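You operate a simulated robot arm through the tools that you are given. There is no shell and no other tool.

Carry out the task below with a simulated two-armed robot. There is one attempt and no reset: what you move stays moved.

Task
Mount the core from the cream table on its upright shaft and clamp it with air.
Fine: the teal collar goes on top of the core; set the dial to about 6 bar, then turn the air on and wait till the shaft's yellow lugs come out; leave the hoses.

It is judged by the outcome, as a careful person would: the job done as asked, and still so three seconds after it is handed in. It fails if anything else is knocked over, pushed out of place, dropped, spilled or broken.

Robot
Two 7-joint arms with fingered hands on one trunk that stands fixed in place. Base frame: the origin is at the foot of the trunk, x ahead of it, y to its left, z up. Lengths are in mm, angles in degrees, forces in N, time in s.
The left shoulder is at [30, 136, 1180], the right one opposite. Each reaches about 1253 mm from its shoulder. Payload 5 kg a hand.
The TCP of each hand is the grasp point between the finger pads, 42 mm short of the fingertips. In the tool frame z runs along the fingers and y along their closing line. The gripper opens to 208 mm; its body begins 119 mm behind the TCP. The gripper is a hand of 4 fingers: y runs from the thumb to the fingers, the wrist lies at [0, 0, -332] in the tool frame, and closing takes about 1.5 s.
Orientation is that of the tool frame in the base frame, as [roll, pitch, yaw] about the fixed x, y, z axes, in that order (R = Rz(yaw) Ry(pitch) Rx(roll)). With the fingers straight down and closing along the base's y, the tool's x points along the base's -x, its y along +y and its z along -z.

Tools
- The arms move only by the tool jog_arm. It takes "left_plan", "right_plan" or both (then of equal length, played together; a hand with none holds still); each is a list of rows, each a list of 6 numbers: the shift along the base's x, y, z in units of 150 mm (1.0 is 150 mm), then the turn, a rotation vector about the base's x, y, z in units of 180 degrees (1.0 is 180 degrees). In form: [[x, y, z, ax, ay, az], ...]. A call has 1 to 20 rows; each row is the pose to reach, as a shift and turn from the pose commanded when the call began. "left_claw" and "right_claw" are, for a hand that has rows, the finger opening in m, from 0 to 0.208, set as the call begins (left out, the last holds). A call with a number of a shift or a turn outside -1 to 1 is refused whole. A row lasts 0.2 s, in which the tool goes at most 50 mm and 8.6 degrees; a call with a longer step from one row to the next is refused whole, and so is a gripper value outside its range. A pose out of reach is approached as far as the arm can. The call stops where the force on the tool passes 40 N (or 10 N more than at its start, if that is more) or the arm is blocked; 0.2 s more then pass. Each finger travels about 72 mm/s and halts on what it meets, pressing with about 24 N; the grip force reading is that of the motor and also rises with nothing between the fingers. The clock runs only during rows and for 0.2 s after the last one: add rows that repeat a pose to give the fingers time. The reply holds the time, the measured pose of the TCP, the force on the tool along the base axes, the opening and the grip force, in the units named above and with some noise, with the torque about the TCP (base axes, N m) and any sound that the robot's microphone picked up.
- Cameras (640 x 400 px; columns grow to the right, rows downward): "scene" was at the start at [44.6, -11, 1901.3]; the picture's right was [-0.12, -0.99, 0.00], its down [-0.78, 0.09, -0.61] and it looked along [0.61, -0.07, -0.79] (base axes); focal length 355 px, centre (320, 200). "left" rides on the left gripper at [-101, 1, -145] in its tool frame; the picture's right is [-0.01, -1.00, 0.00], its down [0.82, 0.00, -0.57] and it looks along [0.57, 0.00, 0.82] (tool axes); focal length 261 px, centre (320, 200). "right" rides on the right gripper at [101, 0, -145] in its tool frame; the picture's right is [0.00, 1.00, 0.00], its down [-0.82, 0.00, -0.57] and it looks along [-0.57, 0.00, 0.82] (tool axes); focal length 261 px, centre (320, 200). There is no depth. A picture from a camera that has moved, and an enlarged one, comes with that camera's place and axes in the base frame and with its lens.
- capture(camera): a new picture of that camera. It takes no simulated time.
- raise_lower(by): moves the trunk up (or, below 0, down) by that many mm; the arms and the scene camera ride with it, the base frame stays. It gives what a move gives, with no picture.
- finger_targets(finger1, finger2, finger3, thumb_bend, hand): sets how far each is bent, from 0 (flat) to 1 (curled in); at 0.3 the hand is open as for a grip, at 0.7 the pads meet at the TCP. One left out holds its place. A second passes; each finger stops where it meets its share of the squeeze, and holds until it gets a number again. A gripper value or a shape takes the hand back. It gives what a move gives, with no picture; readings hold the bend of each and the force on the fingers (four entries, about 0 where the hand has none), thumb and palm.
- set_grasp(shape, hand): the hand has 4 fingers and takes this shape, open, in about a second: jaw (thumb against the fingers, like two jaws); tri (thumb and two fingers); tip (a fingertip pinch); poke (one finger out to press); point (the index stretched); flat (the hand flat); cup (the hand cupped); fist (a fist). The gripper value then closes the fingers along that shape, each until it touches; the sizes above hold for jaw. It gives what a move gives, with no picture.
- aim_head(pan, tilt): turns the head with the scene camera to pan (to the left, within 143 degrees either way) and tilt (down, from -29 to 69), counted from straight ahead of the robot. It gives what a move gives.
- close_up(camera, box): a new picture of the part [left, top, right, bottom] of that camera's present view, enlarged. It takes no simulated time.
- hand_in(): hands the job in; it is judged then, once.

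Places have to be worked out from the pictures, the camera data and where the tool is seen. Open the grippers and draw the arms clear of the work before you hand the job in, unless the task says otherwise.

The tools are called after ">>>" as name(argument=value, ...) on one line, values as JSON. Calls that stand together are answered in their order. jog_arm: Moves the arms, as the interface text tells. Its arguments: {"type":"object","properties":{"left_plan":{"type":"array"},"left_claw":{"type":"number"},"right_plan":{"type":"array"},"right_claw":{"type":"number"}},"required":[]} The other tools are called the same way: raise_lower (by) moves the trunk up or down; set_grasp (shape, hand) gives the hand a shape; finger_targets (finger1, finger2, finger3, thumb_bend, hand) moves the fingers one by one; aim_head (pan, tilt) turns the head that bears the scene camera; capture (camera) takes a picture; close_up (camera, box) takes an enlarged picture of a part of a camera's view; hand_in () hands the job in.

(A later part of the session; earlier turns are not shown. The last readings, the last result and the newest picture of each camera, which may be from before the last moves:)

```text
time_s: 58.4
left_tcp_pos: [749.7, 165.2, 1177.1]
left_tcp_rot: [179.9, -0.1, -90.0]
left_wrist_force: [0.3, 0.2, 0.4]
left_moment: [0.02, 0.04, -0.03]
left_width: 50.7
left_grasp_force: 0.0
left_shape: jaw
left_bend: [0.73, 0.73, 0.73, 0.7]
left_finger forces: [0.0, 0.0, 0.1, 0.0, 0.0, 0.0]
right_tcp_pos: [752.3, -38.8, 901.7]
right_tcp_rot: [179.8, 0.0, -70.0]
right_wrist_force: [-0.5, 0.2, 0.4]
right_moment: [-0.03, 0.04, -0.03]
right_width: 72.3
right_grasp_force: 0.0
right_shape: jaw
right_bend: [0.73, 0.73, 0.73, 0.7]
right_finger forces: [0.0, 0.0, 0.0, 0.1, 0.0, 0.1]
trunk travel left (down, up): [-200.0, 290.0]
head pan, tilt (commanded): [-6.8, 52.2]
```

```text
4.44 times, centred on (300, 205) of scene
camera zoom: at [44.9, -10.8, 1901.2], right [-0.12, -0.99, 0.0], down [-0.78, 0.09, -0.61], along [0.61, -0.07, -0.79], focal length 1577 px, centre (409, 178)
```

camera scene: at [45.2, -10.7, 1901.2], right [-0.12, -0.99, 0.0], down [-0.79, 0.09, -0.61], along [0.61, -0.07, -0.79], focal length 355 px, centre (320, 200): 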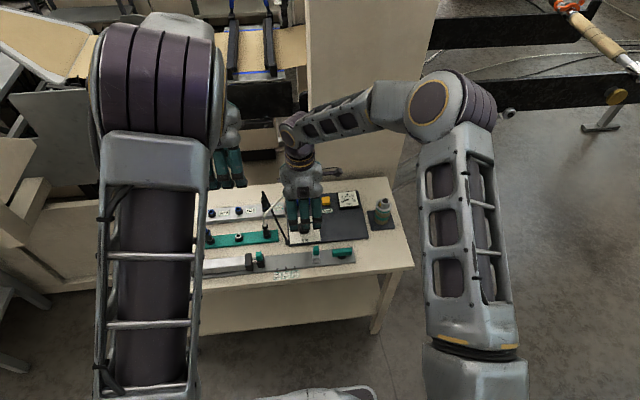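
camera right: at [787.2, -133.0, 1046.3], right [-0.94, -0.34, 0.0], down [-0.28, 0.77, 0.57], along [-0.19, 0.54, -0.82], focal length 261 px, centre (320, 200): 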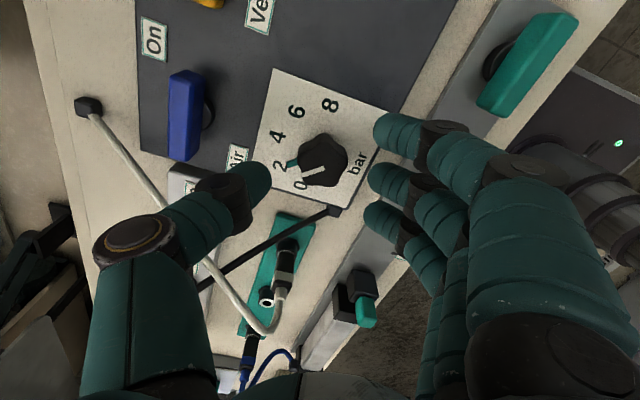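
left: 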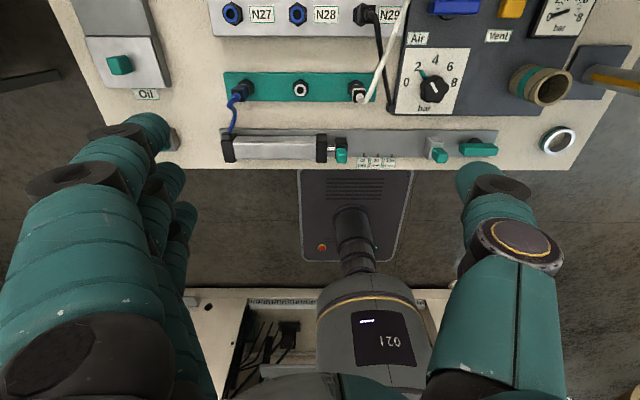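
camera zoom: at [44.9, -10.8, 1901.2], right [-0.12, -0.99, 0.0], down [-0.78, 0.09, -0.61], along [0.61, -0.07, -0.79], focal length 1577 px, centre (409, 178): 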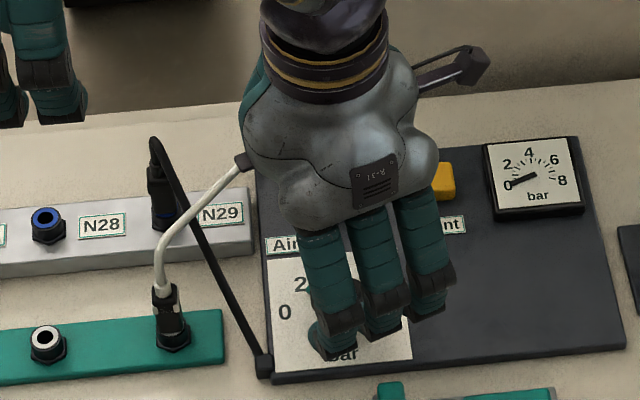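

Knob centre is about 2.4 mm toward −x of the TCP. I'll correct and descend to TCP z≈863 around the knob.

>>> jog_arm(right_plan=[[-0.016, 0.005, -0.08, 0, 0, 0], [-0.016, 0.005, -0.15, 0, 0, 0], [-0.016, 0.005, -0.2, 0, 0, 0], [-0.016, 0.005, -0.235, 0, 0, 0], [-0.016, 0.005, -0.257, 0, 0, 0], [-0.016, 0.005, -0.257, 0, 0, 0]], right_claw=0.072)

>>> capture(camera="right")

>>> close_up(camera="right", box=[220, 110, 420, 260])

>>> close_up(camera="scene", box=[260, 180, 340, 250])

```text
time_s: 59.8
left_tcp_pos: [750.3, 163.5, 1177.3]
left_tcp_rot: [180.0, 0.0, -90.1]
left_wrist_force: [-0.1, -0.2, 0.3]
left_moment: [0.0, 0.02, 0.02]
left_width: 50.0
left_grasp_force: 0.1
left_shape: jaw
left_bend: [0.73, 0.73, 0.73, 0.7]
left_finger forces: [0.0, 0.0, 0.1, 0.0, 0.0, 0.0]
right_tcp_pos: [749.9, -38.0, 863.6]
right_tcp_rot: [179.9, -0.1, -70.0]
right_wrist_force: [-0.5, -0.2, -0.4]
right_moment: [0.0, -0.04, 0.03]
right_width: 72.6
right_grasp_force: 0.1
right_shape: jaw
right_bend: [0.73, 0.73, 0.73, 0.7]
right_finger forces: [0.0, 0.0, 0.0, 0.0, 0.0, 0.0]
trunk travel left (down, up): [-200.0, 290.0]
head pan, tilt (commanded): [-6.8, 52.2]
```

```text
taken
camera right: at [784.7, -133.6, 1008.9], right [-0.94, -0.34, 0.0], down [-0.28, 0.77, 0.57], along [-0.19, 0.54, -0.82], focal length 261 px, centre (320, 200)
```

right: 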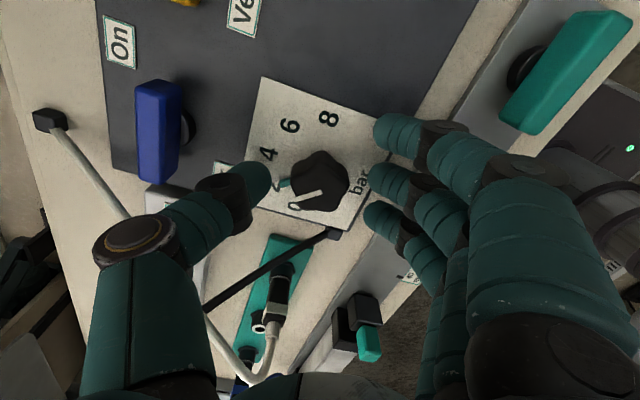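

```text
2.67 times, centred on (320, 185) of right
camera zoom: at [784.7, -133.6, 1008.9], right [-0.94, -0.34, 0.0], down [-0.28, 0.77, 0.57], along [-0.19, 0.54, -0.82], focal length 695 px, centre (320, 240)
```

zoom: 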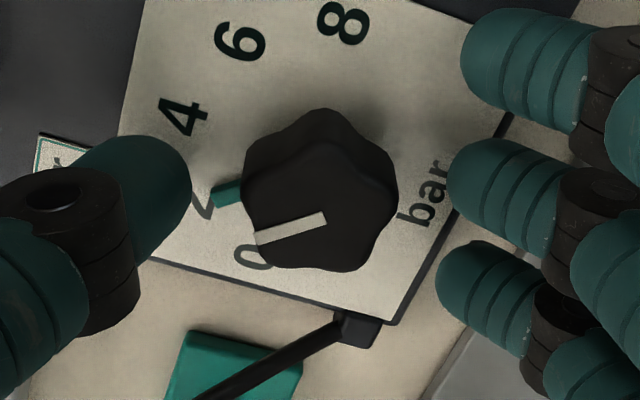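

```text
5.71 times, centred on (300, 215) of scene
camera zoom: at [44.5, -10.8, 1901.2], right [-0.12, -0.99, 0.0], down [-0.78, 0.09, -0.61], along [0.61, -0.07, -0.79], focal length 2027 px, centre (434, 114)
```

zoom: 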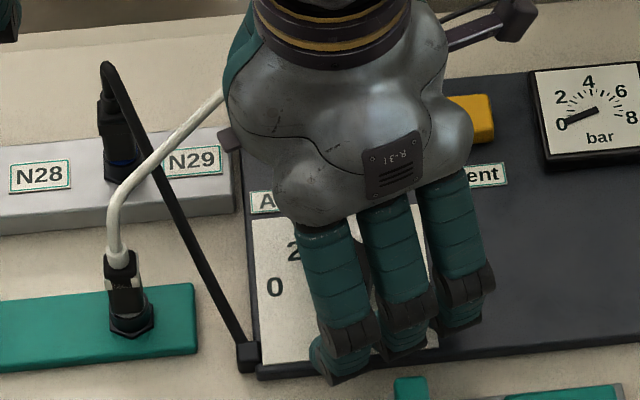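

No contact, knob within 2 mm of the TCP. I'll recentre slightly and close on the knob.

>>> jog_arm(right_plan=[[-0.003, 0.012, -0.005, 0, 0, 0], [-0.003, 0.012, -0.005, 0, 0, 0]])

>>> jog_arm(right_plan=[[0, 0, 0, 0, 0, 0], [0, 0, 0, 0, 0, 0], [0, 0, 0, 0, 0, 0], [0, 0, 0, 0, 0, 0], [0, 0, 0, 0, 0, 0], [0, 0, 0, 0, 0, 0]], right_claw=0.025)

>>> close_up(camera="right", box=[220, 110, 420, 260])

>>> close_up(camera="scene", box=[260, 180, 340, 250])

```text
time_s: 60.4
left_tcp_pos: [750.5, 163.5, 1175.5]
left_tcp_rot: [179.9, -0.1, -90.0]
left_wrist_force: [0.3, 0.4, -0.5]
left_moment: [0.01, 0.0, -0.01]
left_width: 50.3
left_grasp_force: 0.0
left_shape: jaw
left_bend: [0.73, 0.73, 0.73, 0.7]
left_finger forces: [0.0, 0.1, 0.0, 0.0, 0.0, 0.0]
right_tcp_pos: [748.7, -35.4, 862.7]
right_tcp_rot: [179.9, -0.1, -70.1]
right_wrist_force: [0.8, 1.3, -0.4]
right_moment: [0.02, 0.01, 0.01]
right_width: 72.5
right_grasp_force: 0.0
right_shape: jaw
right_bend: [0.73, 0.73, 0.73, 0.7]
right_finger forces: [0.0, 0.0, 0.0, 0.0, 0.0, 0.1]
trunk travel left (down, up): [-200.0, 290.0]
head pan, tilt (commanded): [-6.8, 52.2]
```

```text
time_s: 61.8
left_tcp_pos: [752.0, 165.4, 1176.9]
left_tcp_rot: [179.8, 0.1, -90.0]
left_wrist_force: [-0.2, 0.7, -0.4]
left_moment: [0.0, 0.03, -0.04]
left_width: 50.7
left_grasp_force: 0.1
left_shape: jaw
left_bend: [0.73, 0.73, 0.73, 0.7]
left_finger forces: [0.0, 0.0, 0.1, 0.0, 0.0, 0.0]
right_tcp_pos: [750.0, -36.1, 862.6]
right_tcp_rot: [179.8, -0.1, -70.0]
right_wrist_force: [10.6, 3.6, -2.7]
right_moment: [0.04, -0.16, -0.04]
right_width: 17.4
right_grasp_force: 24.6
right_shape: jaw
right_bend: [0.7, 0.73, 0.7, 0.7]
right_finger forces: [0.1, 9.4, 0.0, 0.1, 20.5, 0.0]
trunk travel left (down, up): [-200.0, 290.0]
head pan, tilt (commanded): [-6.8, 52.2]
```

```text
2.67 times, centred on (320, 185) of right
camera zoom: at [785.5, -131.3, 1008.0], right [-0.94, -0.34, 0.0], down [-0.28, 0.77, 0.57], along [-0.19, 0.54, -0.82], focal length 695 px, centre (320, 240)
```

zoom: 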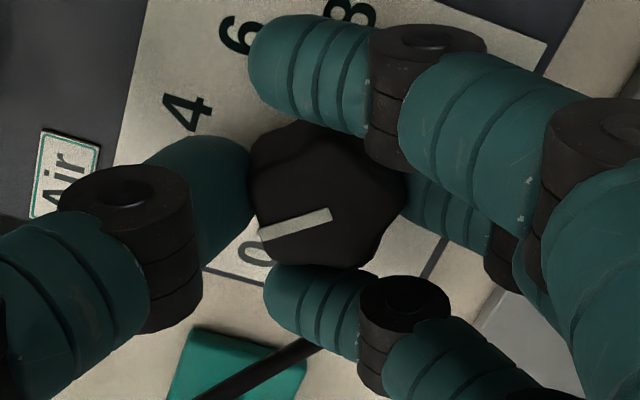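

```text
5.71 times, centred on (300, 215) of scene
camera zoom: at [45.9, -10.5, 1901.2], right [-0.12, -0.99, 0.0], down [-0.79, 0.09, -0.61], along [0.61, -0.07, -0.79], focal length 2027 px, centre (434, 114)
```

zoom: 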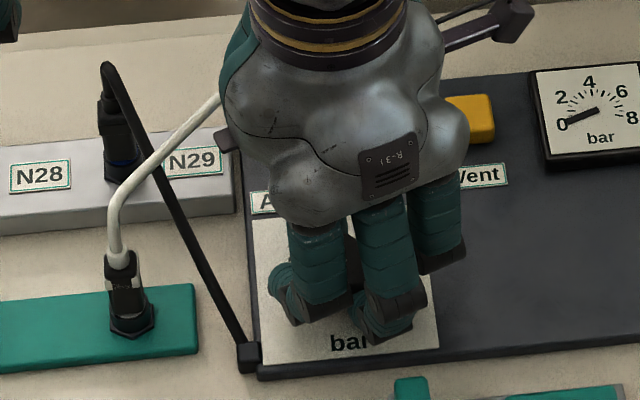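

Gripped between thumb and middle finger. I'll turn the hand 44° clockwise in small steps.

>>> jog_arm(right_plan=[[0, 0, 0, 0, 0, -0.035], [0, 0, 0, 0, 0, -0.07], [0, 0, 0, 0, 0, -0.105], [0, 0, 0, 0, 0, -0.14], [0, 0, 0, 0, 0, -0.175], [0, 0, 0, 0, 0, -0.21], [0, 0, 0, 0, 0, -0.245], [0, 0, 0, 0, 0, -0.245]])

>>> close_up(camera="right", box=[220, 110, 420, 260])

>>> close_up(camera="scene", box=[260, 180, 340, 250])

```text
time_s: 63.6
left_tcp_pos: [749.3, 164.0, 1177.5]
left_tcp_rot: [179.9, 0.0, -89.9]
left_wrist_force: [-0.9, 0.5, -0.5]
left_moment: [0.01, -0.01, 0.01]
left_width: 50.4
left_grasp_force: 0.0
left_shape: jaw
left_bend: [0.73, 0.73, 0.73, 0.7]
left_finger forces: [0.0, 0.0, 0.1, 0.0, 0.0, 0.0]
right_tcp_pos: [749.2, -36.2, 861.9]
right_tcp_rot: [179.9, -0.2, -114.3]
right_wrist_force: [8.2, -4.5, 5.1]
right_moment: [-0.07, -0.12, 0.01]
right_width: 17.5
right_grasp_force: 24.4
right_shape: jaw
right_bend: [0.7, 0.73, 0.7, 0.7]
right_finger forces: [0.0, 11.8, 0.0, 0.0, 20.8, 0.0]
trunk travel left (down, up): [-200.0, 290.0]
head pan, tilt (commanded): [-6.8, 52.2]
```

```text
2.67 times, centred on (320, 185) of right
camera zoom: at [708.8, -129.3, 1007.5], right [-0.91, 0.41, 0.0], down [0.34, 0.75, 0.57], along [0.23, 0.52, -0.82], focal length 695 px, centre (320, 240)
```

zoom: 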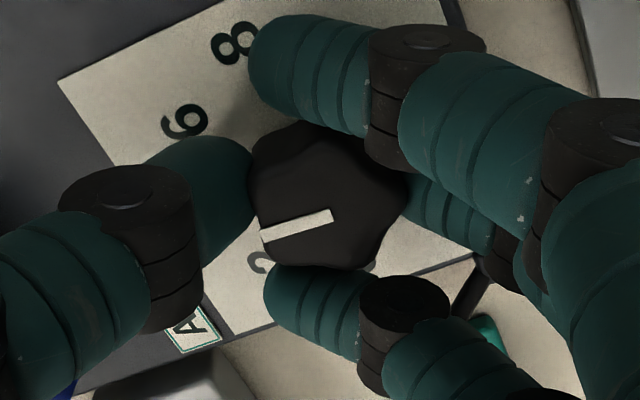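

```text
5.71 times, centred on (300, 215) of scene
camera zoom: at [44.7, -11.3, 1901.2], right [-0.12, -0.99, 0.0], down [-0.78, 0.09, -0.61], along [0.61, -0.07, -0.79], focal length 2027 px, centre (434, 114)
```

zoom: 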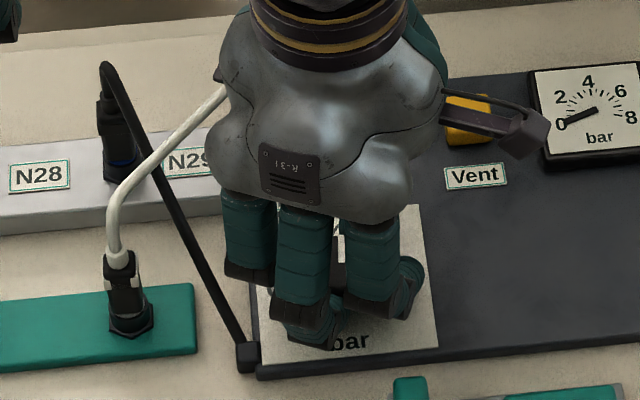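

The knob turned with the hand; pointer now about 4.2. I'll open, swing the hand back 44° around the knob without touching, and regrip for the second stroke.

>>> jog_arm(right_plan=[[0, 0, 0, 0, 0, 0], [0, 0, 0, 0, 0, 0], [0, 0, 0, 0, 0, 0], [0, 0, 0, 0, 0, 0], [0, 0, 0, 0, 0, 0], [0, 0, 0, 0, 0, 0]], right_claw=0.074)

>>> close_up(camera="right", box=[220, 110, 420, 260])

>>> close_up(camera="scene", box=[260, 180, 340, 250])

```text
time_s: 65.0
left_tcp_pos: [749.7, 164.2, 1176.9]
left_tcp_rot: [-180.0, 0.0, -90.1]
left_wrist_force: [0.4, 0.4, 0.5]
left_moment: [0.03, 0.04, -0.02]
left_width: 50.6
left_grasp_force: 0.1
left_shape: jaw
left_bend: [0.73, 0.73, 0.73, 0.7]
left_finger forces: [0.0, 0.1, 0.0, 0.0, 0.0, 0.1]
right_tcp_pos: [748.5, -37.0, 863.6]
right_tcp_rot: [179.9, -0.1, -114.2]
right_wrist_force: [0.2, -0.1, -0.5]
right_moment: [-0.01, 0.01, -0.03]
right_width: 73.2
right_grasp_force: 0.1
right_shape: jaw
right_bend: [0.73, 0.74, 0.73, 0.7]
right_finger forces: [0.1, 0.0, 0.0, 0.0, 0.0, 0.1]
trunk travel left (down, up): [-200.0, 290.0]
head pan, tilt (commanded): [-6.8, 52.2]
```

```text
2.67 times, centred on (320, 185) of right
camera zoom: at [708.8, -128.7, 1007.6], right [-0.91, 0.41, 0.0], down [0.34, 0.75, 0.57], along [0.23, 0.52, -0.82], focal length 695 px, centre (320, 240)
```

zoom: 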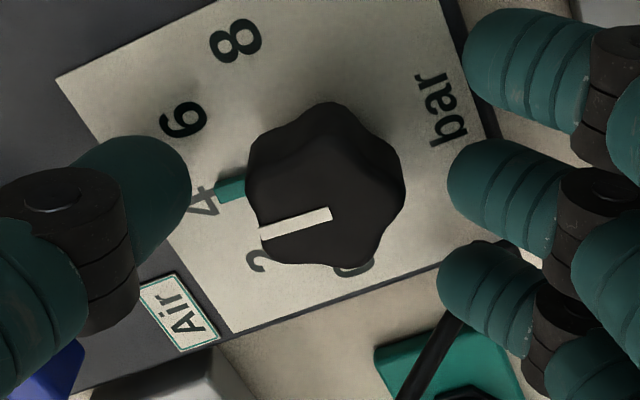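

```text
5.71 times, centred on (300, 215) of scene
camera zoom: at [44.5, -10.8, 1901.2], right [-0.12, -0.99, 0.0], down [-0.78, 0.09, -0.61], along [0.61, -0.07, -0.79], focal length 2027 px, centre (434, 114)
```

zoom: 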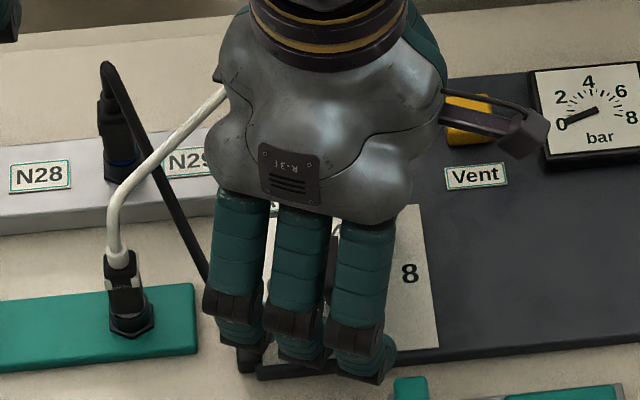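

Pointer is at 4. No contacts. Rotating the open hand back 44° counter-clockwise.

>>> jog_arm(right_plan=[[0.003, 0, 0, 0, 0, 0.035], [0.006, 0, 0, 0, 0, 0.07], [0.006, 0, 0, 0, 0, 0.105], [0.006, 0, 0, 0, 0, 0.14], [0.006, 0, 0, 0, 0, 0.175], [0.006, 0, 0, 0, 0, 0.21], [0.006, 0, 0, 0, 0, 0.245], [0.006, 0, 0, 0, 0, 0.245]])

>>> close_up(camera="right", box=[220, 110, 420, 260])

```text
time_s: 66.8
left_tcp_pos: [751.0, 164.4, 1176.7]
left_tcp_rot: [-179.9, -0.1, -90.0]
left_wrist_force: [-0.7, -1.3, 0.0]
left_moment: [0.0, 0.0, 0.0]
left_width: 50.4
left_grasp_force: 0.1
left_shape: jaw
left_bend: [0.73, 0.73, 0.73, 0.7]
left_finger forces: [0.0, 0.0, 0.1, 0.1, 0.0, 0.0]
right_tcp_pos: [750.0, -36.9, 863.4]
right_tcp_rot: [179.8, -0.2, -69.8]
right_wrist_force: [0.3, 0.7, -0.2]
right_moment: [0.03, -0.03, -0.04]
right_width: 73.6
right_grasp_force: 0.0
right_shape: jaw
right_bend: [0.73, 0.74, 0.73, 0.7]
right_finger forces: [0.0, 0.0, 0.0, 0.0, 0.0, 0.0]
trunk travel left (down, up): [-200.0, 290.0]
head pan, tilt (commanded): [-6.8, 52.2]
```

```text
2.67 times, centred on (320, 185) of right
camera zoom: at [785.1, -131.2, 1007.7], right [-0.94, -0.34, 0.0], down [-0.28, 0.77, 0.57], along [-0.2, 0.54, -0.82], focal length 695 px, centre (320, 240)
```

zoom: 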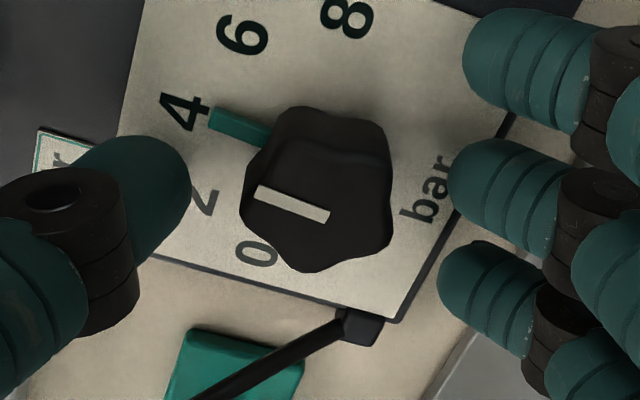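

Pointer reads about 4.1. I'll close on the knob again and turn it 42° clockwise.

>>> jog_arm(right_plan=[[0, 0, 0, 0, 0, 0], [0, 0, 0, 0, 0, 0], [0, 0, 0, 0, 0, 0], [0, 0, 0, 0, 0, 0], [0, 0, 0, 0, 0, 0], [0, 0, 0, 0, 0, 0]], right_claw=0.025)

>>> jog_arm(right_plan=[[0, 0, 0, 0, 0, -0.034], [0, 0, 0, 0, 0, -0.068], [0, 0, 0, 0, 0, -0.102], [0, 0, 0, 0, 0, -0.136], [0, 0, 0, 0, 0, -0.17], [0, 0, 0, 0, 0, -0.204], [0, 0, 0, 0, 0, -0.235], [0, 0, 0, 0, 0, -0.235]])

>>> close_up(camera="right", box=[220, 110, 420, 260])

```text
time_s: 68.2
left_tcp_pos: [751.4, 164.2, 1177.7]
left_tcp_rot: [179.9, 0.0, -90.0]
left_wrist_force: [-1.2, -0.1, 0.0]
left_moment: [-0.02, -0.02, 0.02]
left_width: 50.6
left_grasp_force: 0.0
left_shape: jaw
left_bend: [0.73, 0.73, 0.73, 0.7]
left_finger forces: [0.0, 0.0, 0.0, 0.0, 0.0, 0.1]
right_tcp_pos: [751.1, -36.2, 863.1]
right_tcp_rot: [179.8, 0.0, -69.9]
right_wrist_force: [10.4, 2.2, -2.8]
right_moment: [0.02, -0.17, 0.01]
right_width: 16.9
right_grasp_force: 23.9
right_shape: jaw
right_bend: [0.7, 0.73, 0.7, 0.7]
right_finger forces: [0.1, 9.4, 0.1, 0.1, 20.5, 0.0]
trunk travel left (down, up): [-200.0, 290.0]
head pan, tilt (commanded): [-6.8, 52.2]
```

```text
time_s: 70.0
left_tcp_pos: [750.4, 164.2, 1176.4]
left_tcp_rot: [-179.9, 0.1, -90.0]
left_wrist_force: [-0.2, -0.3, -0.5]
left_moment: [0.02, -0.03, -0.02]
left_width: 50.5
left_grasp_force: 0.0
left_shape: jaw
left_bend: [0.73, 0.73, 0.73, 0.7]
left_finger forces: [0.0, 0.0, 0.1, 0.0, 0.1, 0.0]
right_tcp_pos: [749.6, -38.3, 863.2]
right_tcp_rot: [179.8, -0.2, -112.4]
right_wrist_force: [8.5, -5.5, 0.5]
right_moment: [-0.09, -0.16, -0.03]
right_width: 17.0
right_grasp_force: 23.9
right_shape: jaw
right_bend: [0.7, 0.73, 0.7, 0.7]
right_finger forces: [0.0, 10.0, 0.1, 0.0, 20.5, 0.1]
trunk travel left (down, up): [-200.0, 290.0]
head pan, tilt (commanded): [-6.8, 52.2]
```

```text
2.67 times, centred on (320, 185) of right
camera zoom: at [712.6, -130.7, 1007.6], right [-0.92, 0.39, 0.0], down [0.32, 0.76, 0.57], along [0.22, 0.53, -0.82], focal length 695 px, centre (320, 240)
```

zoom: 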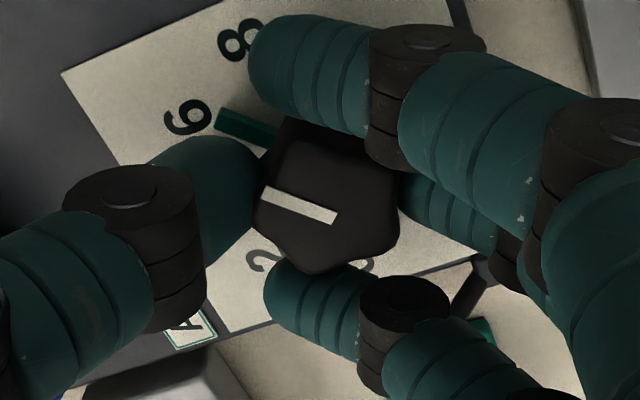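

The pointer now aims at 6. I'll open and lift away, then check the dial from the scene camera.

>>> jog_arm(right_plan=[[0, 0, 0, 0, 0, 0], [0, 0, 0, 0, 0, 0], [0, 0, 0, 0, 0, 0], [0, 0, 0, 0, 0, 0], [0, 0, 0, 0, 0, 0], [0, 0, 0, 0, 0, 0]], right_claw=0.074)

>>> jog_arm(right_plan=[[0, 0, 0.1, 0, 0, 0], [0, 0, 0.3, 0, 0, 0], [0, 0, 0.55, 0, 0, 0], [0, 0, 0.8, 0, 0, 0], [0, 0, 1.0, 0, 0, 0], [0, 0, 1.0, 0, 0, 0]])

>>> close_up(camera="right", box=[220, 60, 420, 220])

>>> close_up(camera="scene", box=[280, 185, 360, 250])

>>> capture(camera="right")

```text
time_s: 71.4
left_tcp_pos: [749.5, 165.5, 1177.7]
left_tcp_rot: [179.9, 0.0, -90.0]
left_wrist_force: [-0.2, -0.1, -0.2]
left_moment: [0.01, 0.0, 0.0]
left_width: 50.4
left_grasp_force: 0.0
left_shape: jaw
left_bend: [0.73, 0.73, 0.73, 0.7]
left_finger forces: [0.0, 0.1, 0.0, 0.0, 0.0, 0.0]
right_tcp_pos: [750.2, -36.1, 863.4]
right_tcp_rot: [179.9, -0.1, -112.2]
right_wrist_force: [-0.1, 0.4, -0.5]
right_moment: [0.0, -0.01, -0.01]
right_width: 73.3
right_grasp_force: 0.2
right_shape: jaw
right_bend: [0.73, 0.74, 0.73, 0.7]
right_finger forces: [0.0, 0.0, 0.0, 0.1, 0.1, 0.0]
trunk travel left (down, up): [-200.0, 290.0]
head pan, tilt (commanded): [-6.8, 52.2]
```

```text
time_s: 72.8
left_tcp_pos: [750.6, 164.4, 1177.6]
left_tcp_rot: [-179.9, 0.0, -90.1]
left_wrist_force: [0.7, -1.0, 0.2]
left_moment: [0.02, 0.09, -0.02]
left_width: 50.5
left_grasp_force: 0.0
left_shape: jaw
left_bend: [0.73, 0.73, 0.73, 0.7]
left_finger forces: [0.0, 0.1, 0.0, 0.0, 0.1, 0.0]
right_tcp_pos: [748.5, -35.7, 1011.4]
right_tcp_rot: [179.8, 0.0, -112.4]
right_wrist_force: [0.2, 0.5, 0.6]
right_moment: [0.01, 0.07, -0.01]
right_width: 73.5
right_grasp_force: 0.0
right_shape: jaw
right_bend: [0.73, 0.74, 0.73, 0.7]
right_finger forces: [0.0, 0.1, 0.0, 0.0, 0.0, 0.0]
trunk travel left (down, up): [-200.0, 290.0]
head pan, tilt (commanded): [-6.8, 52.2]
```

```text
2.50 times, centred on (320, 140) of right
camera zoom: at [712.2, -128.9, 1156.8], right [-0.92, 0.38, 0.0], down [0.32, 0.76, 0.57], along [0.22, 0.53, -0.82], focal length 652 px, centre (320, 350)
```

zoom: 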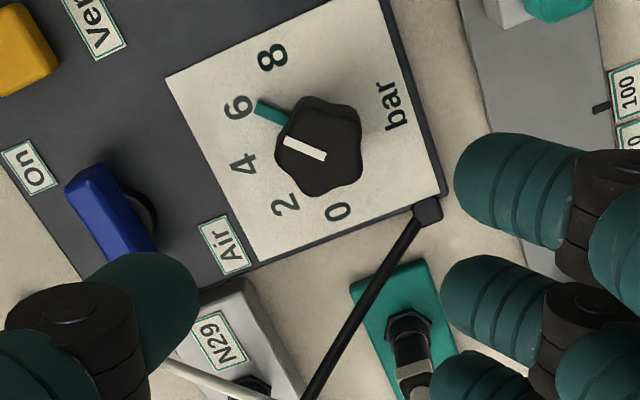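

```text
6.15 times, centred on (320, 218) of scene
camera zoom: at [45.2, -10.9, 1901.1], right [-0.12, -0.99, 0.0], down [-0.79, 0.09, -0.61], along [0.61, -0.07, -0.79], focal length 2183 px, centre (320, 92)
```

zoom: 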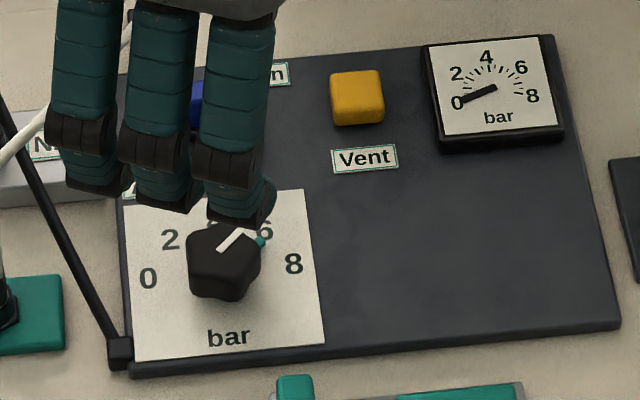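

```text
taken
camera right: at [712.2, -128.9, 1156.8], right [-0.92, 0.38, 0.0], down [0.32, 0.76, 0.57], along [0.22, 0.53, -0.82], focal length 261 px, centre (320, 200)
```

right: 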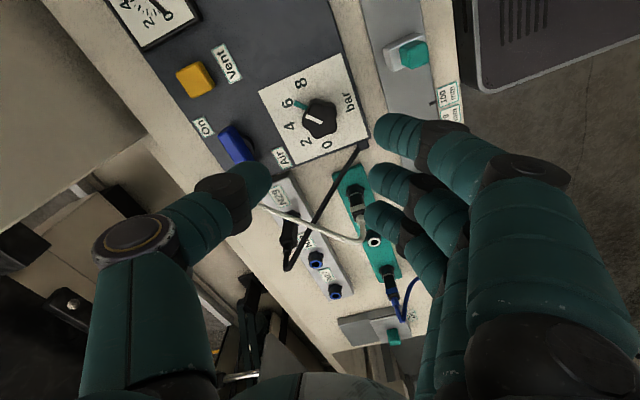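

The dial reads about 5.95, i.e. 6 bar. Next is the blue air lever (pivot near [861,-38], right end near [864,-68], "On" label at far-right). I'll try the "poke" shape in free air to see where the single finger points.

>>> set_grasp(hand="right", shape="poke")

>>> capture(camera="right")

>>> close_up(camera="scene", box=[240, 120, 360, 230])

```text
time_s: 73.7
left_tcp_pos: [749.5, 165.2, 1176.3]
left_tcp_rot: [179.9, 0.0, -90.0]
left_wrist_force: [0.8, 0.0, -0.3]
left_moment: [0.01, 0.02, -0.01]
left_width: 50.5
left_grasp_force: 0.0
left_shape: jaw
left_bend: [0.73, 0.73, 0.73, 0.7]
left_finger forces: [0.1, 0.0, 0.0, 0.0, 0.0, 0.0]
right_tcp_pos: [749.9, -34.7, 1011.2]
right_tcp_rot: [179.8, -0.2, -112.4]
right_wrist_force: [0.8, 0.0, -0.4]
right_moment: [0.01, -0.02, 0.0]
right_width: 0.0
right_grasp_force: 0.1
right_shape: poke
right_bend: [1.0, 1.0, 1.0, 0.45]
right_finger forces: [0.1, 0.1, 0.1, 0.1, 0.0, 0.0]
trunk travel left (down, up): [-200.0, 290.0]
head pan, tilt (commanded): [-6.8, 52.2]
```

```text
taken
camera right: at [711.9, -128.8, 1156.8], right [-0.92, 0.38, 0.0], down [0.32, 0.76, 0.57], along [0.22, 0.53, -0.82], focal length 261 px, centre (320, 200)
```

right: 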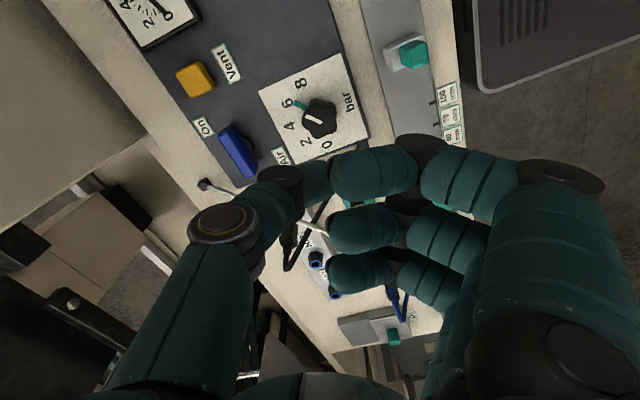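

```text
3.64 times, centred on (300, 175) of scene
camera zoom: at [44.7, -10.9, 1901.2], right [-0.12, -0.99, 0.0], down [-0.78, 0.09, -0.61], along [0.61, -0.07, -0.79], focal length 1290 px, centre (393, 291)
```

zoom: 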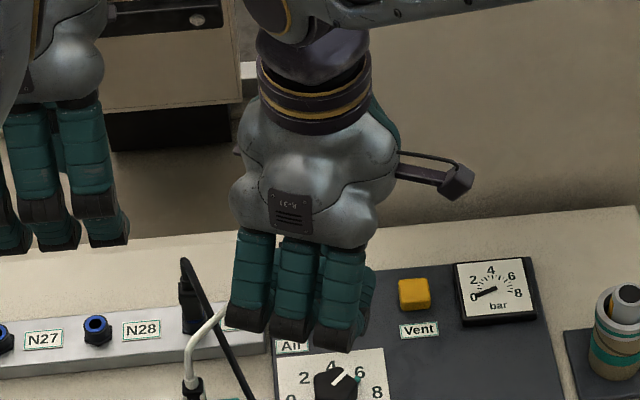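

The poke shape curled all three fingers, so it isn't useful here. I'll try "point" (index stretched).

>>> set_grasp(hand="right", shape="point")

>>> capture(camera="right")

>>> close_up(camera="scene", box=[240, 120, 360, 230])

```text
time_s: 74.6
left_tcp_pos: [749.3, 164.4, 1175.8]
left_tcp_rot: [179.9, 0.0, -89.9]
left_wrist_force: [-0.1, 0.3, -0.7]
left_moment: [-0.03, 0.0, -0.02]
left_width: 50.4
left_grasp_force: 0.1
left_shape: jaw
left_bend: [0.73, 0.73, 0.73, 0.7]
left_finger forces: [0.0, 0.0, 0.1, 0.0, 0.1, 0.0]
right_tcp_pos: [749.4, -36.0, 1012.9]
right_tcp_rot: [179.9, -0.1, -112.3]
right_wrist_force: [-0.6, -0.1, 0.2]
right_moment: [0.01, -0.02, 0.03]
right_width: 201.8
right_grasp_force: 0.0
right_shape: point
right_bend: [0.7, 1.0, 1.0, 0.93]
right_finger forces: [0.0, 0.0, 0.0, 0.0, 0.0, 0.0]
trunk travel left (down, up): [-200.0, 290.0]
head pan, tilt (commanded): [-6.8, 52.2]
```

```text
taken
camera right: at [711.9, -128.8, 1156.8], right [-0.92, 0.38, 0.0], down [0.32, 0.76, 0.57], along [0.22, 0.53, -0.82], focal length 261 px, centre (320, 200)
```

right: 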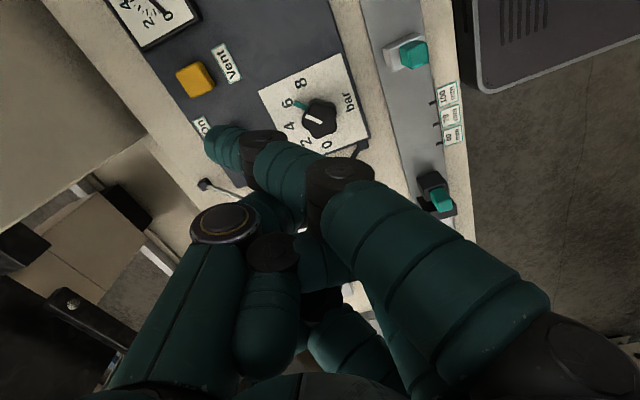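

```text
3.64 times, centred on (300, 175) of scene
camera zoom: at [44.7, -10.9, 1901.2], right [-0.12, -0.99, 0.0], down [-0.78, 0.09, -0.61], along [0.61, -0.07, -0.79], focal length 1290 px, centre (393, 291)
```

zoom: 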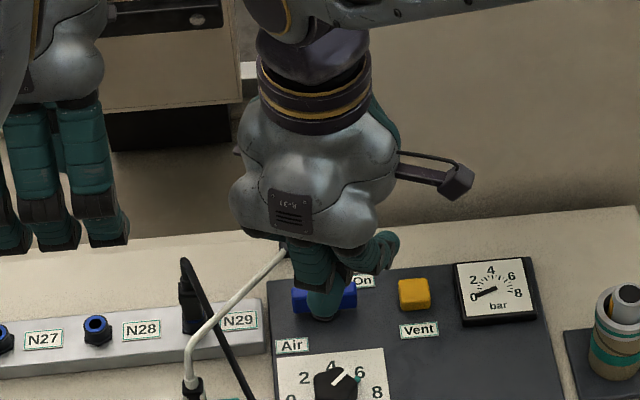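

In "point" the index crosses under the palm, awkward for pushing. I'll instead curl the three fingers and leave only the thumb out as a single pusher, and look at that.

>>> finger_targets(hand="right", finger1=1.0, finger2=1.0, finger3=1.0, thumb_bend=0.3)

>>> capture(camera="right")

>>> close_up(camera="scene", box=[240, 120, 360, 230])

```text
time_s: 75.6
left_tcp_pos: [750.1, 163.5, 1177.0]
left_tcp_rot: [-179.9, 0.1, -90.0]
left_wrist_force: [-0.8, 0.0, 1.0]
left_moment: [-0.02, 0.01, 0.03]
left_width: 50.5
left_grasp_force: 0.1
left_shape: jaw
left_bend: [0.73, 0.73, 0.73, 0.7]
left_finger forces: [0.0, 0.1, 0.0, 0.0, 0.1, 0.0]
right_tcp_pos: [749.8, -34.5, 1011.9]
right_tcp_rot: [179.9, -0.2, -112.3]
right_wrist_force: [0.6, 0.1, 0.2]
right_moment: [-0.02, 0.0, -0.05]
right_width: 104.2
right_grasp_force: 0.1
right_shape: fingers
right_bend: [1.0, 1.0, 1.0, 0.3]
right_finger forces: [0.1, 0.0, 0.1, 0.0, 0.1, 0.0]
trunk travel left (down, up): [-200.0, 290.0]
head pan, tilt (commanded): [-6.8, 52.2]
```

```text
taken
camera right: at [711.9, -128.8, 1156.9], right [-0.92, 0.38, 0.0], down [0.32, 0.76, 0.57], along [0.22, 0.53, -0.82], focal length 261 px, centre (320, 200)
```

right: 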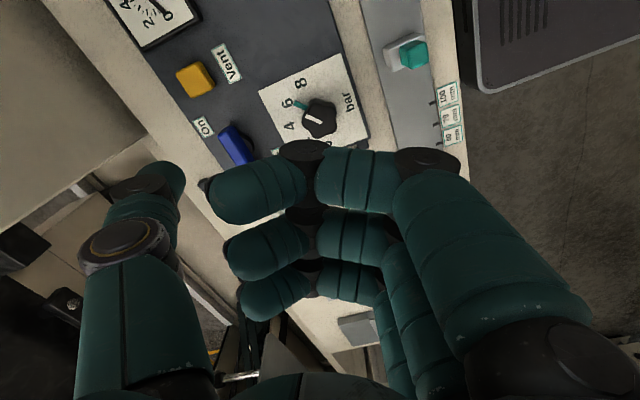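

```text
3.64 times, centred on (300, 175) of scene
camera zoom: at [44.6, -10.9, 1901.2], right [-0.12, -0.99, 0.0], down [-0.78, 0.09, -0.61], along [0.61, -0.07, -0.79], focal length 1290 px, centre (393, 291)
```

zoom: 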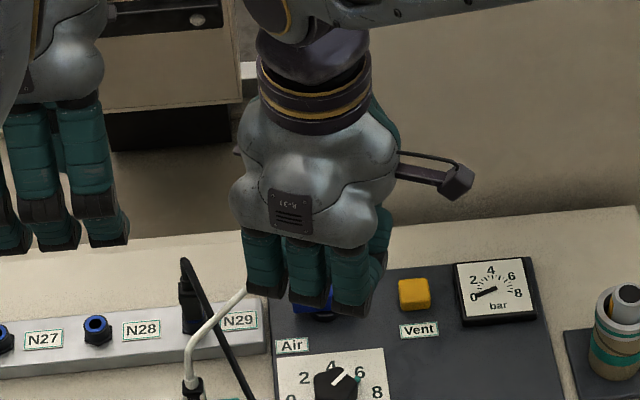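

With the fingers curled, the thumb stands out alone as a vertical pusher, its tip about 115 mm to the thumb side and 42 mm below the TCP. I'll move the hand right (over the empty panel area) and turn it so the thumb comes over the near side of the lever's right end, still high.

>>> jog_arm(right_plan=[[0.01, -0.2, 0, 0, 0, 0], [0.02, -0.4, 0, 0, 0, 0.04], [0.03, -0.6, 0, 0, 0, 0.08], [0.035, -0.68, 0, 0, 0, 0.12], [0.035, -0.68, 0, 0, 0, 0.16], [0.035, -0.68, 0, 0, 0, 0.2], [0.035, -0.68, 0, 0, 0, 0.24], [0.035, -0.68, 0, 0, 0, 0.28], [0.035, -0.68, 0, 0, 0, 0.32], [0.035, -0.68, 0, 0, 0, 0.344], [0.035, -0.68, 0, 0, 0, 0.344]])

>>> capture(camera="right")

>>> capture(camera="scene")

>>> close_up(camera="scene", box=[260, 130, 370, 230])

```text
time_s: 78.0
left_tcp_pos: [750.5, 164.3, 1177.8]
left_tcp_rot: [179.9, 0.0, -89.9]
left_wrist_force: [0.3, 1.0, -0.1]
left_moment: [-0.05, -0.03, 0.03]
left_width: 50.3
left_grasp_force: 0.1
left_shape: jaw
left_bend: [0.73, 0.73, 0.73, 0.7]
left_finger forces: [0.1, 0.0, 0.0, 0.0, 0.1, 0.1]
right_tcp_pos: [754.8, -139.0, 1013.9]
right_tcp_rot: [179.9, -0.2, -50.3]
right_wrist_force: [-1.2, 0.1, -0.3]
right_moment: [-0.04, -0.05, 0.0]
right_width: 104.3
right_grasp_force: 0.0
right_shape: fingers
right_bend: [1.0, 1.0, 1.0, 0.3]
right_finger forces: [0.1, 0.1, 0.0, 0.0, 0.0, 0.0]
trunk travel left (down, up): [-200.0, 290.0]
head pan, tilt (commanded): [-6.8, 52.2]
```

```text
taken
camera right: at [819.6, -216.4, 1158.4], right [-0.77, -0.63, 0.0], down [-0.52, 0.64, 0.57], along [-0.36, 0.44, -0.82], focal length 261 px, centre (320, 200)
```

right: 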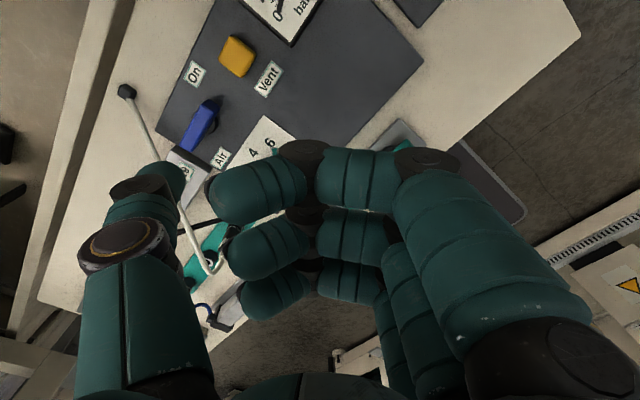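

```text
taken
camera scene: at [44.0, -10.1, 1901.3], right [-0.12, -0.99, 0.0], down [-0.78, 0.09, -0.61], along [0.61, -0.07, -0.79], focal length 355 px, centre (320, 200)
```

scene: 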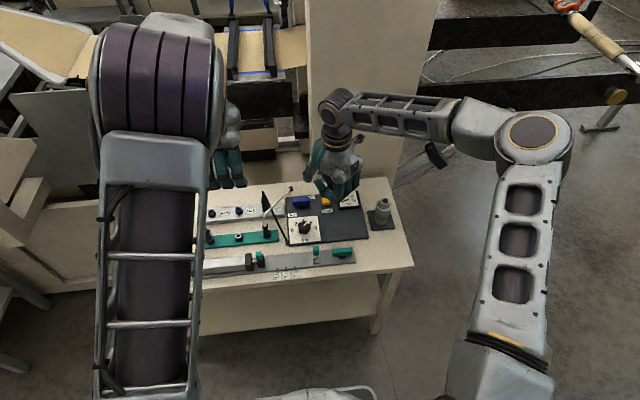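

```text
4.00 times, centred on (315, 180) of scene
camera zoom: at [44.0, -10.1, 1901.3], right [-0.12, -0.99, 0.0], down [-0.78, 0.09, -0.61], along [0.61, -0.07, -0.79], focal length 1419 px, centre (340, 280)
```

zoom: 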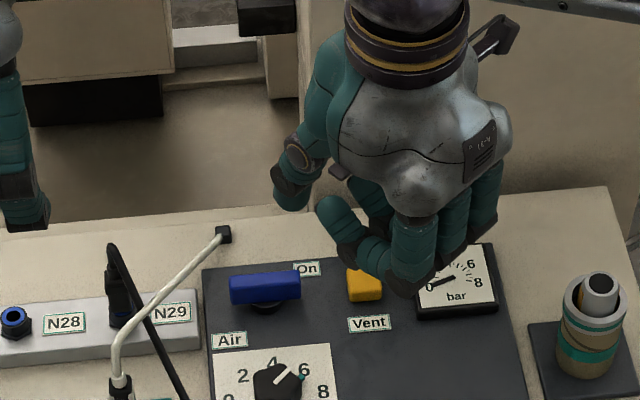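

Excellent: the thumb tip is at about [845,-63,970], right above the near side of the lever's right end, and the hand is clear of the dial. I'll zoom in on the lever from both cameras to pin its geometry.

>>> close_up(camera="right", box=[150, 80, 260, 160])

>>> close_up(camera="scene", box=[305, 160, 345, 210])

>>> close_up(camera="scene", box=[285, 165, 325, 215])

>>> capture(camera="left")

```text
5.00 times, centred on (205, 120) of right
camera zoom: at [819.6, -216.4, 1158.4], right [-0.77, -0.63, 0.0], down [-0.52, 0.64, 0.57], along [-0.36, 0.44, -0.82], focal length 1303 px, centre (895, 600)
```

zoom: 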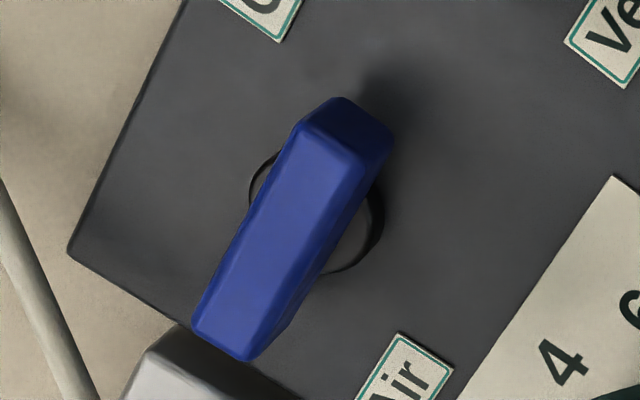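

```text
8.00 times, centred on (325, 185) of scene
camera zoom: at [44.0, -10.1, 1901.3], right [-0.12, -0.99, 0.0], down [-0.78, 0.09, -0.61], along [0.61, -0.07, -0.79], focal length 2838 px, centre (280, 320)
```

zoom: 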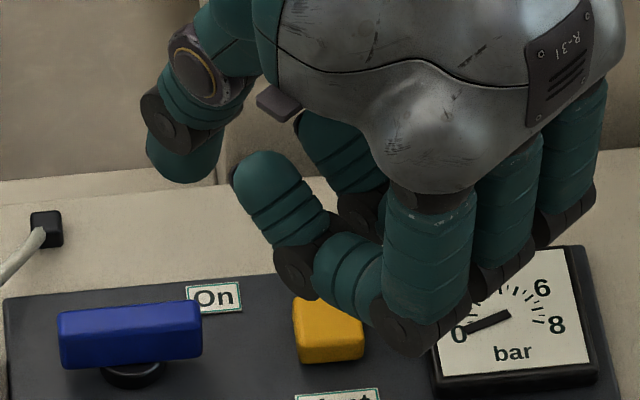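

```text
8.00 times, centred on (305, 190) of scene
camera zoom: at [44.0, -10.1, 1901.3], right [-0.12, -0.99, 0.0], down [-0.78, 0.09, -0.61], along [0.61, -0.07, -0.79], focal length 2838 px, centre (440, 280)
```

zoom: 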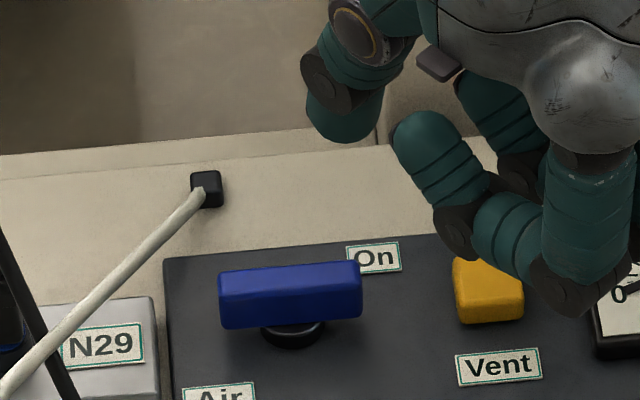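

```text
taken
camera left: at [749.6, 265.8, 1323.1], right [1.0, 0.0, 0.0], down [0.0, -0.82, 0.57], along [0.0, -0.57, -0.82], focal length 261 px, centre (320, 200)
```

left: 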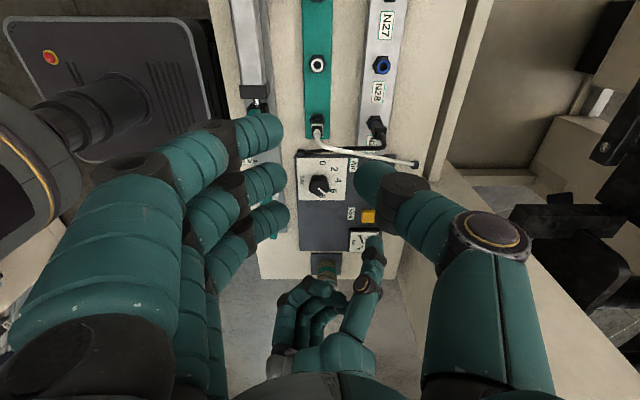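

Lever centre is about [864.5,-36], half-length 33 mm, near face x≈854, z from 822 to 847. I'll shift 8 mm toward −x so the thumb clears the lever's near face, and descend to thumb-tip height about 860 first to check.

>>> jog_arm(right_plan=[[-0.03, 0.007, -0.15, 0, 0, 0], [-0.056, 0.007, -0.3, 0, 0, 0], [-0.056, 0.007, -0.45, 0, 0, 0], [-0.056, 0.007, -0.6, 0, 0, 0], [-0.056, 0.007, -0.73, 0, 0, 0], [-0.056, 0.007, -0.73, 0, 0, 0], [-0.056, 0.007, -0.73, 0, 0, 0]])

>>> close_up(camera="scene", box=[280, 170, 340, 220])

>>> capture(camera="right")

```text
time_s: 79.6
left_tcp_pos: [749.3, 164.6, 1176.7]
left_tcp_rot: [-180.0, 0.1, -90.0]
left_wrist_force: [1.8, -0.7, 0.0]
left_moment: [0.0, 0.06, -0.01]
left_width: 50.6
left_grasp_force: 0.0
left_shape: jaw
left_bend: [0.73, 0.73, 0.73, 0.7]
left_finger forces: [0.0, 0.1, 0.0, 0.1, 0.1, 0.1]
right_tcp_pos: [747.6, -138.4, 902.2]
right_tcp_rot: [179.9, -0.1, -50.4]
right_wrist_force: [-0.4, -0.7, 0.4]
right_moment: [0.02, 0.0, -0.01]
right_width: 104.2
right_grasp_force: 0.1
right_shape: fingers
right_bend: [1.0, 1.0, 1.0, 0.3]
right_finger forces: [0.0, 0.0, 0.0, 0.0, 0.0, 0.1]
trunk travel left (down, up): [-200.0, 290.0]
head pan, tilt (commanded): [-6.8, 52.2]
```

```text
8.00 times, centred on (310, 195) of scene
camera zoom: at [45.0, -11.1, 1901.2], right [-0.12, -0.99, 0.0], down [-0.79, 0.09, -0.61], along [0.61, -0.07, -0.79], focal length 2838 px, centre (400, 240)
```

zoom: 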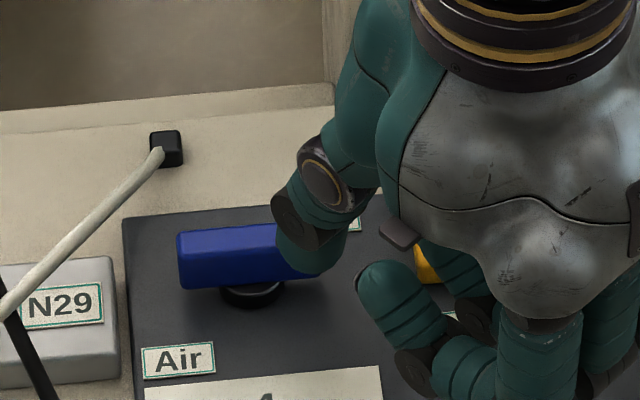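

```text
taken
camera right: at [812.3, -216.5, 1047.3], right [-0.77, -0.63, 0.0], down [-0.52, 0.64, 0.57], along [-0.36, 0.44, -0.82], focal length 261 px, centre (320, 200)
```

right: 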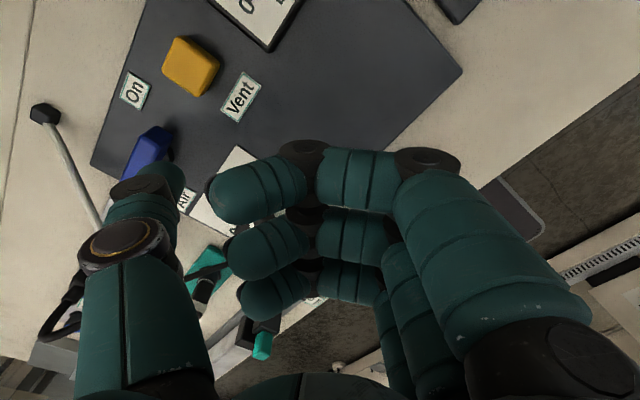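

Thumb tip is just in front of the lever's right end with about 6 mm gap. Lowering another 32 mm to bring the tip beside the bar.

>>> jog_arm(right_plan=[[0, 0, -0.07, 0, 0, 0], [0, 0, -0.13, 0, 0, 0], [0, 0, -0.18, 0, 0, 0], [0, 0, -0.215, 0, 0, 0], [0, 0, -0.215, 0, 0, 0]])

>>> close_up(camera="scene", box=[280, 170, 340, 220])

>>> close_up(camera="right", box=[80, 60, 260, 220])

```text
time_s: 80.8
left_tcp_pos: [750.3, 164.7, 1177.5]
left_tcp_rot: [-180.0, 0.0, -90.0]
left_wrist_force: [0.3, -0.4, 0.2]
left_moment: [-0.01, -0.03, 0.02]
left_width: 50.6
left_grasp_force: 0.0
left_shape: jaw
left_bend: [0.73, 0.73, 0.73, 0.7]
left_finger forces: [0.1, 0.0, 0.0, 0.0, 0.0, 0.0]
right_tcp_pos: [745.9, -137.2, 869.4]
right_tcp_rot: [179.9, -0.1, -50.4]
right_wrist_force: [0.5, -0.7, 0.3]
right_moment: [0.02, 0.0, -0.01]
right_width: 104.6
right_grasp_force: 0.0
right_shape: fingers
right_bend: [1.0, 1.0, 1.0, 0.3]
right_finger forces: [0.0, 0.0, 0.0, 0.1, 0.0, 0.0]
trunk travel left (down, up): [-200.0, 290.0]
head pan, tilt (commanded): [-6.8, 52.2]
```

```text
8.00 times, centred on (310, 195) of scene
camera zoom: at [44.4, -10.9, 1901.2], right [-0.12, -0.99, 0.0], down [-0.78, 0.09, -0.61], along [0.61, -0.07, -0.79], focal length 2838 px, centre (400, 240)
```

zoom: 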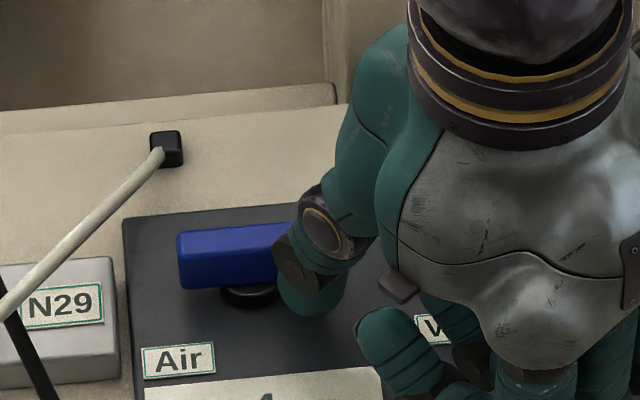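

```text
2.50 times, centred on (170, 140) of right
camera zoom: at [811.3, -215.8, 1015.3], right [-0.77, -0.63, 0.0], down [-0.52, 0.64, 0.57], along [-0.36, 0.44, -0.82], focal length 652 px, centre (695, 350)
```

zoom: 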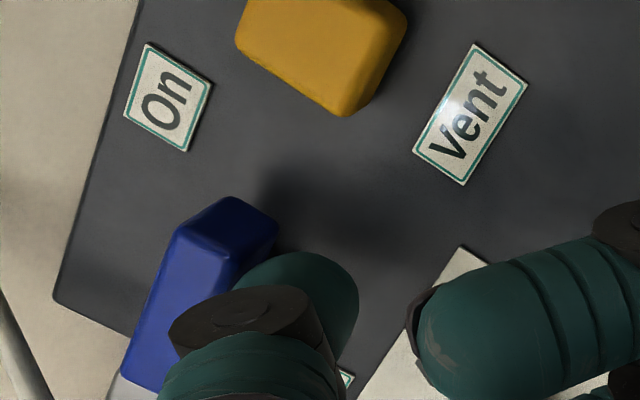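

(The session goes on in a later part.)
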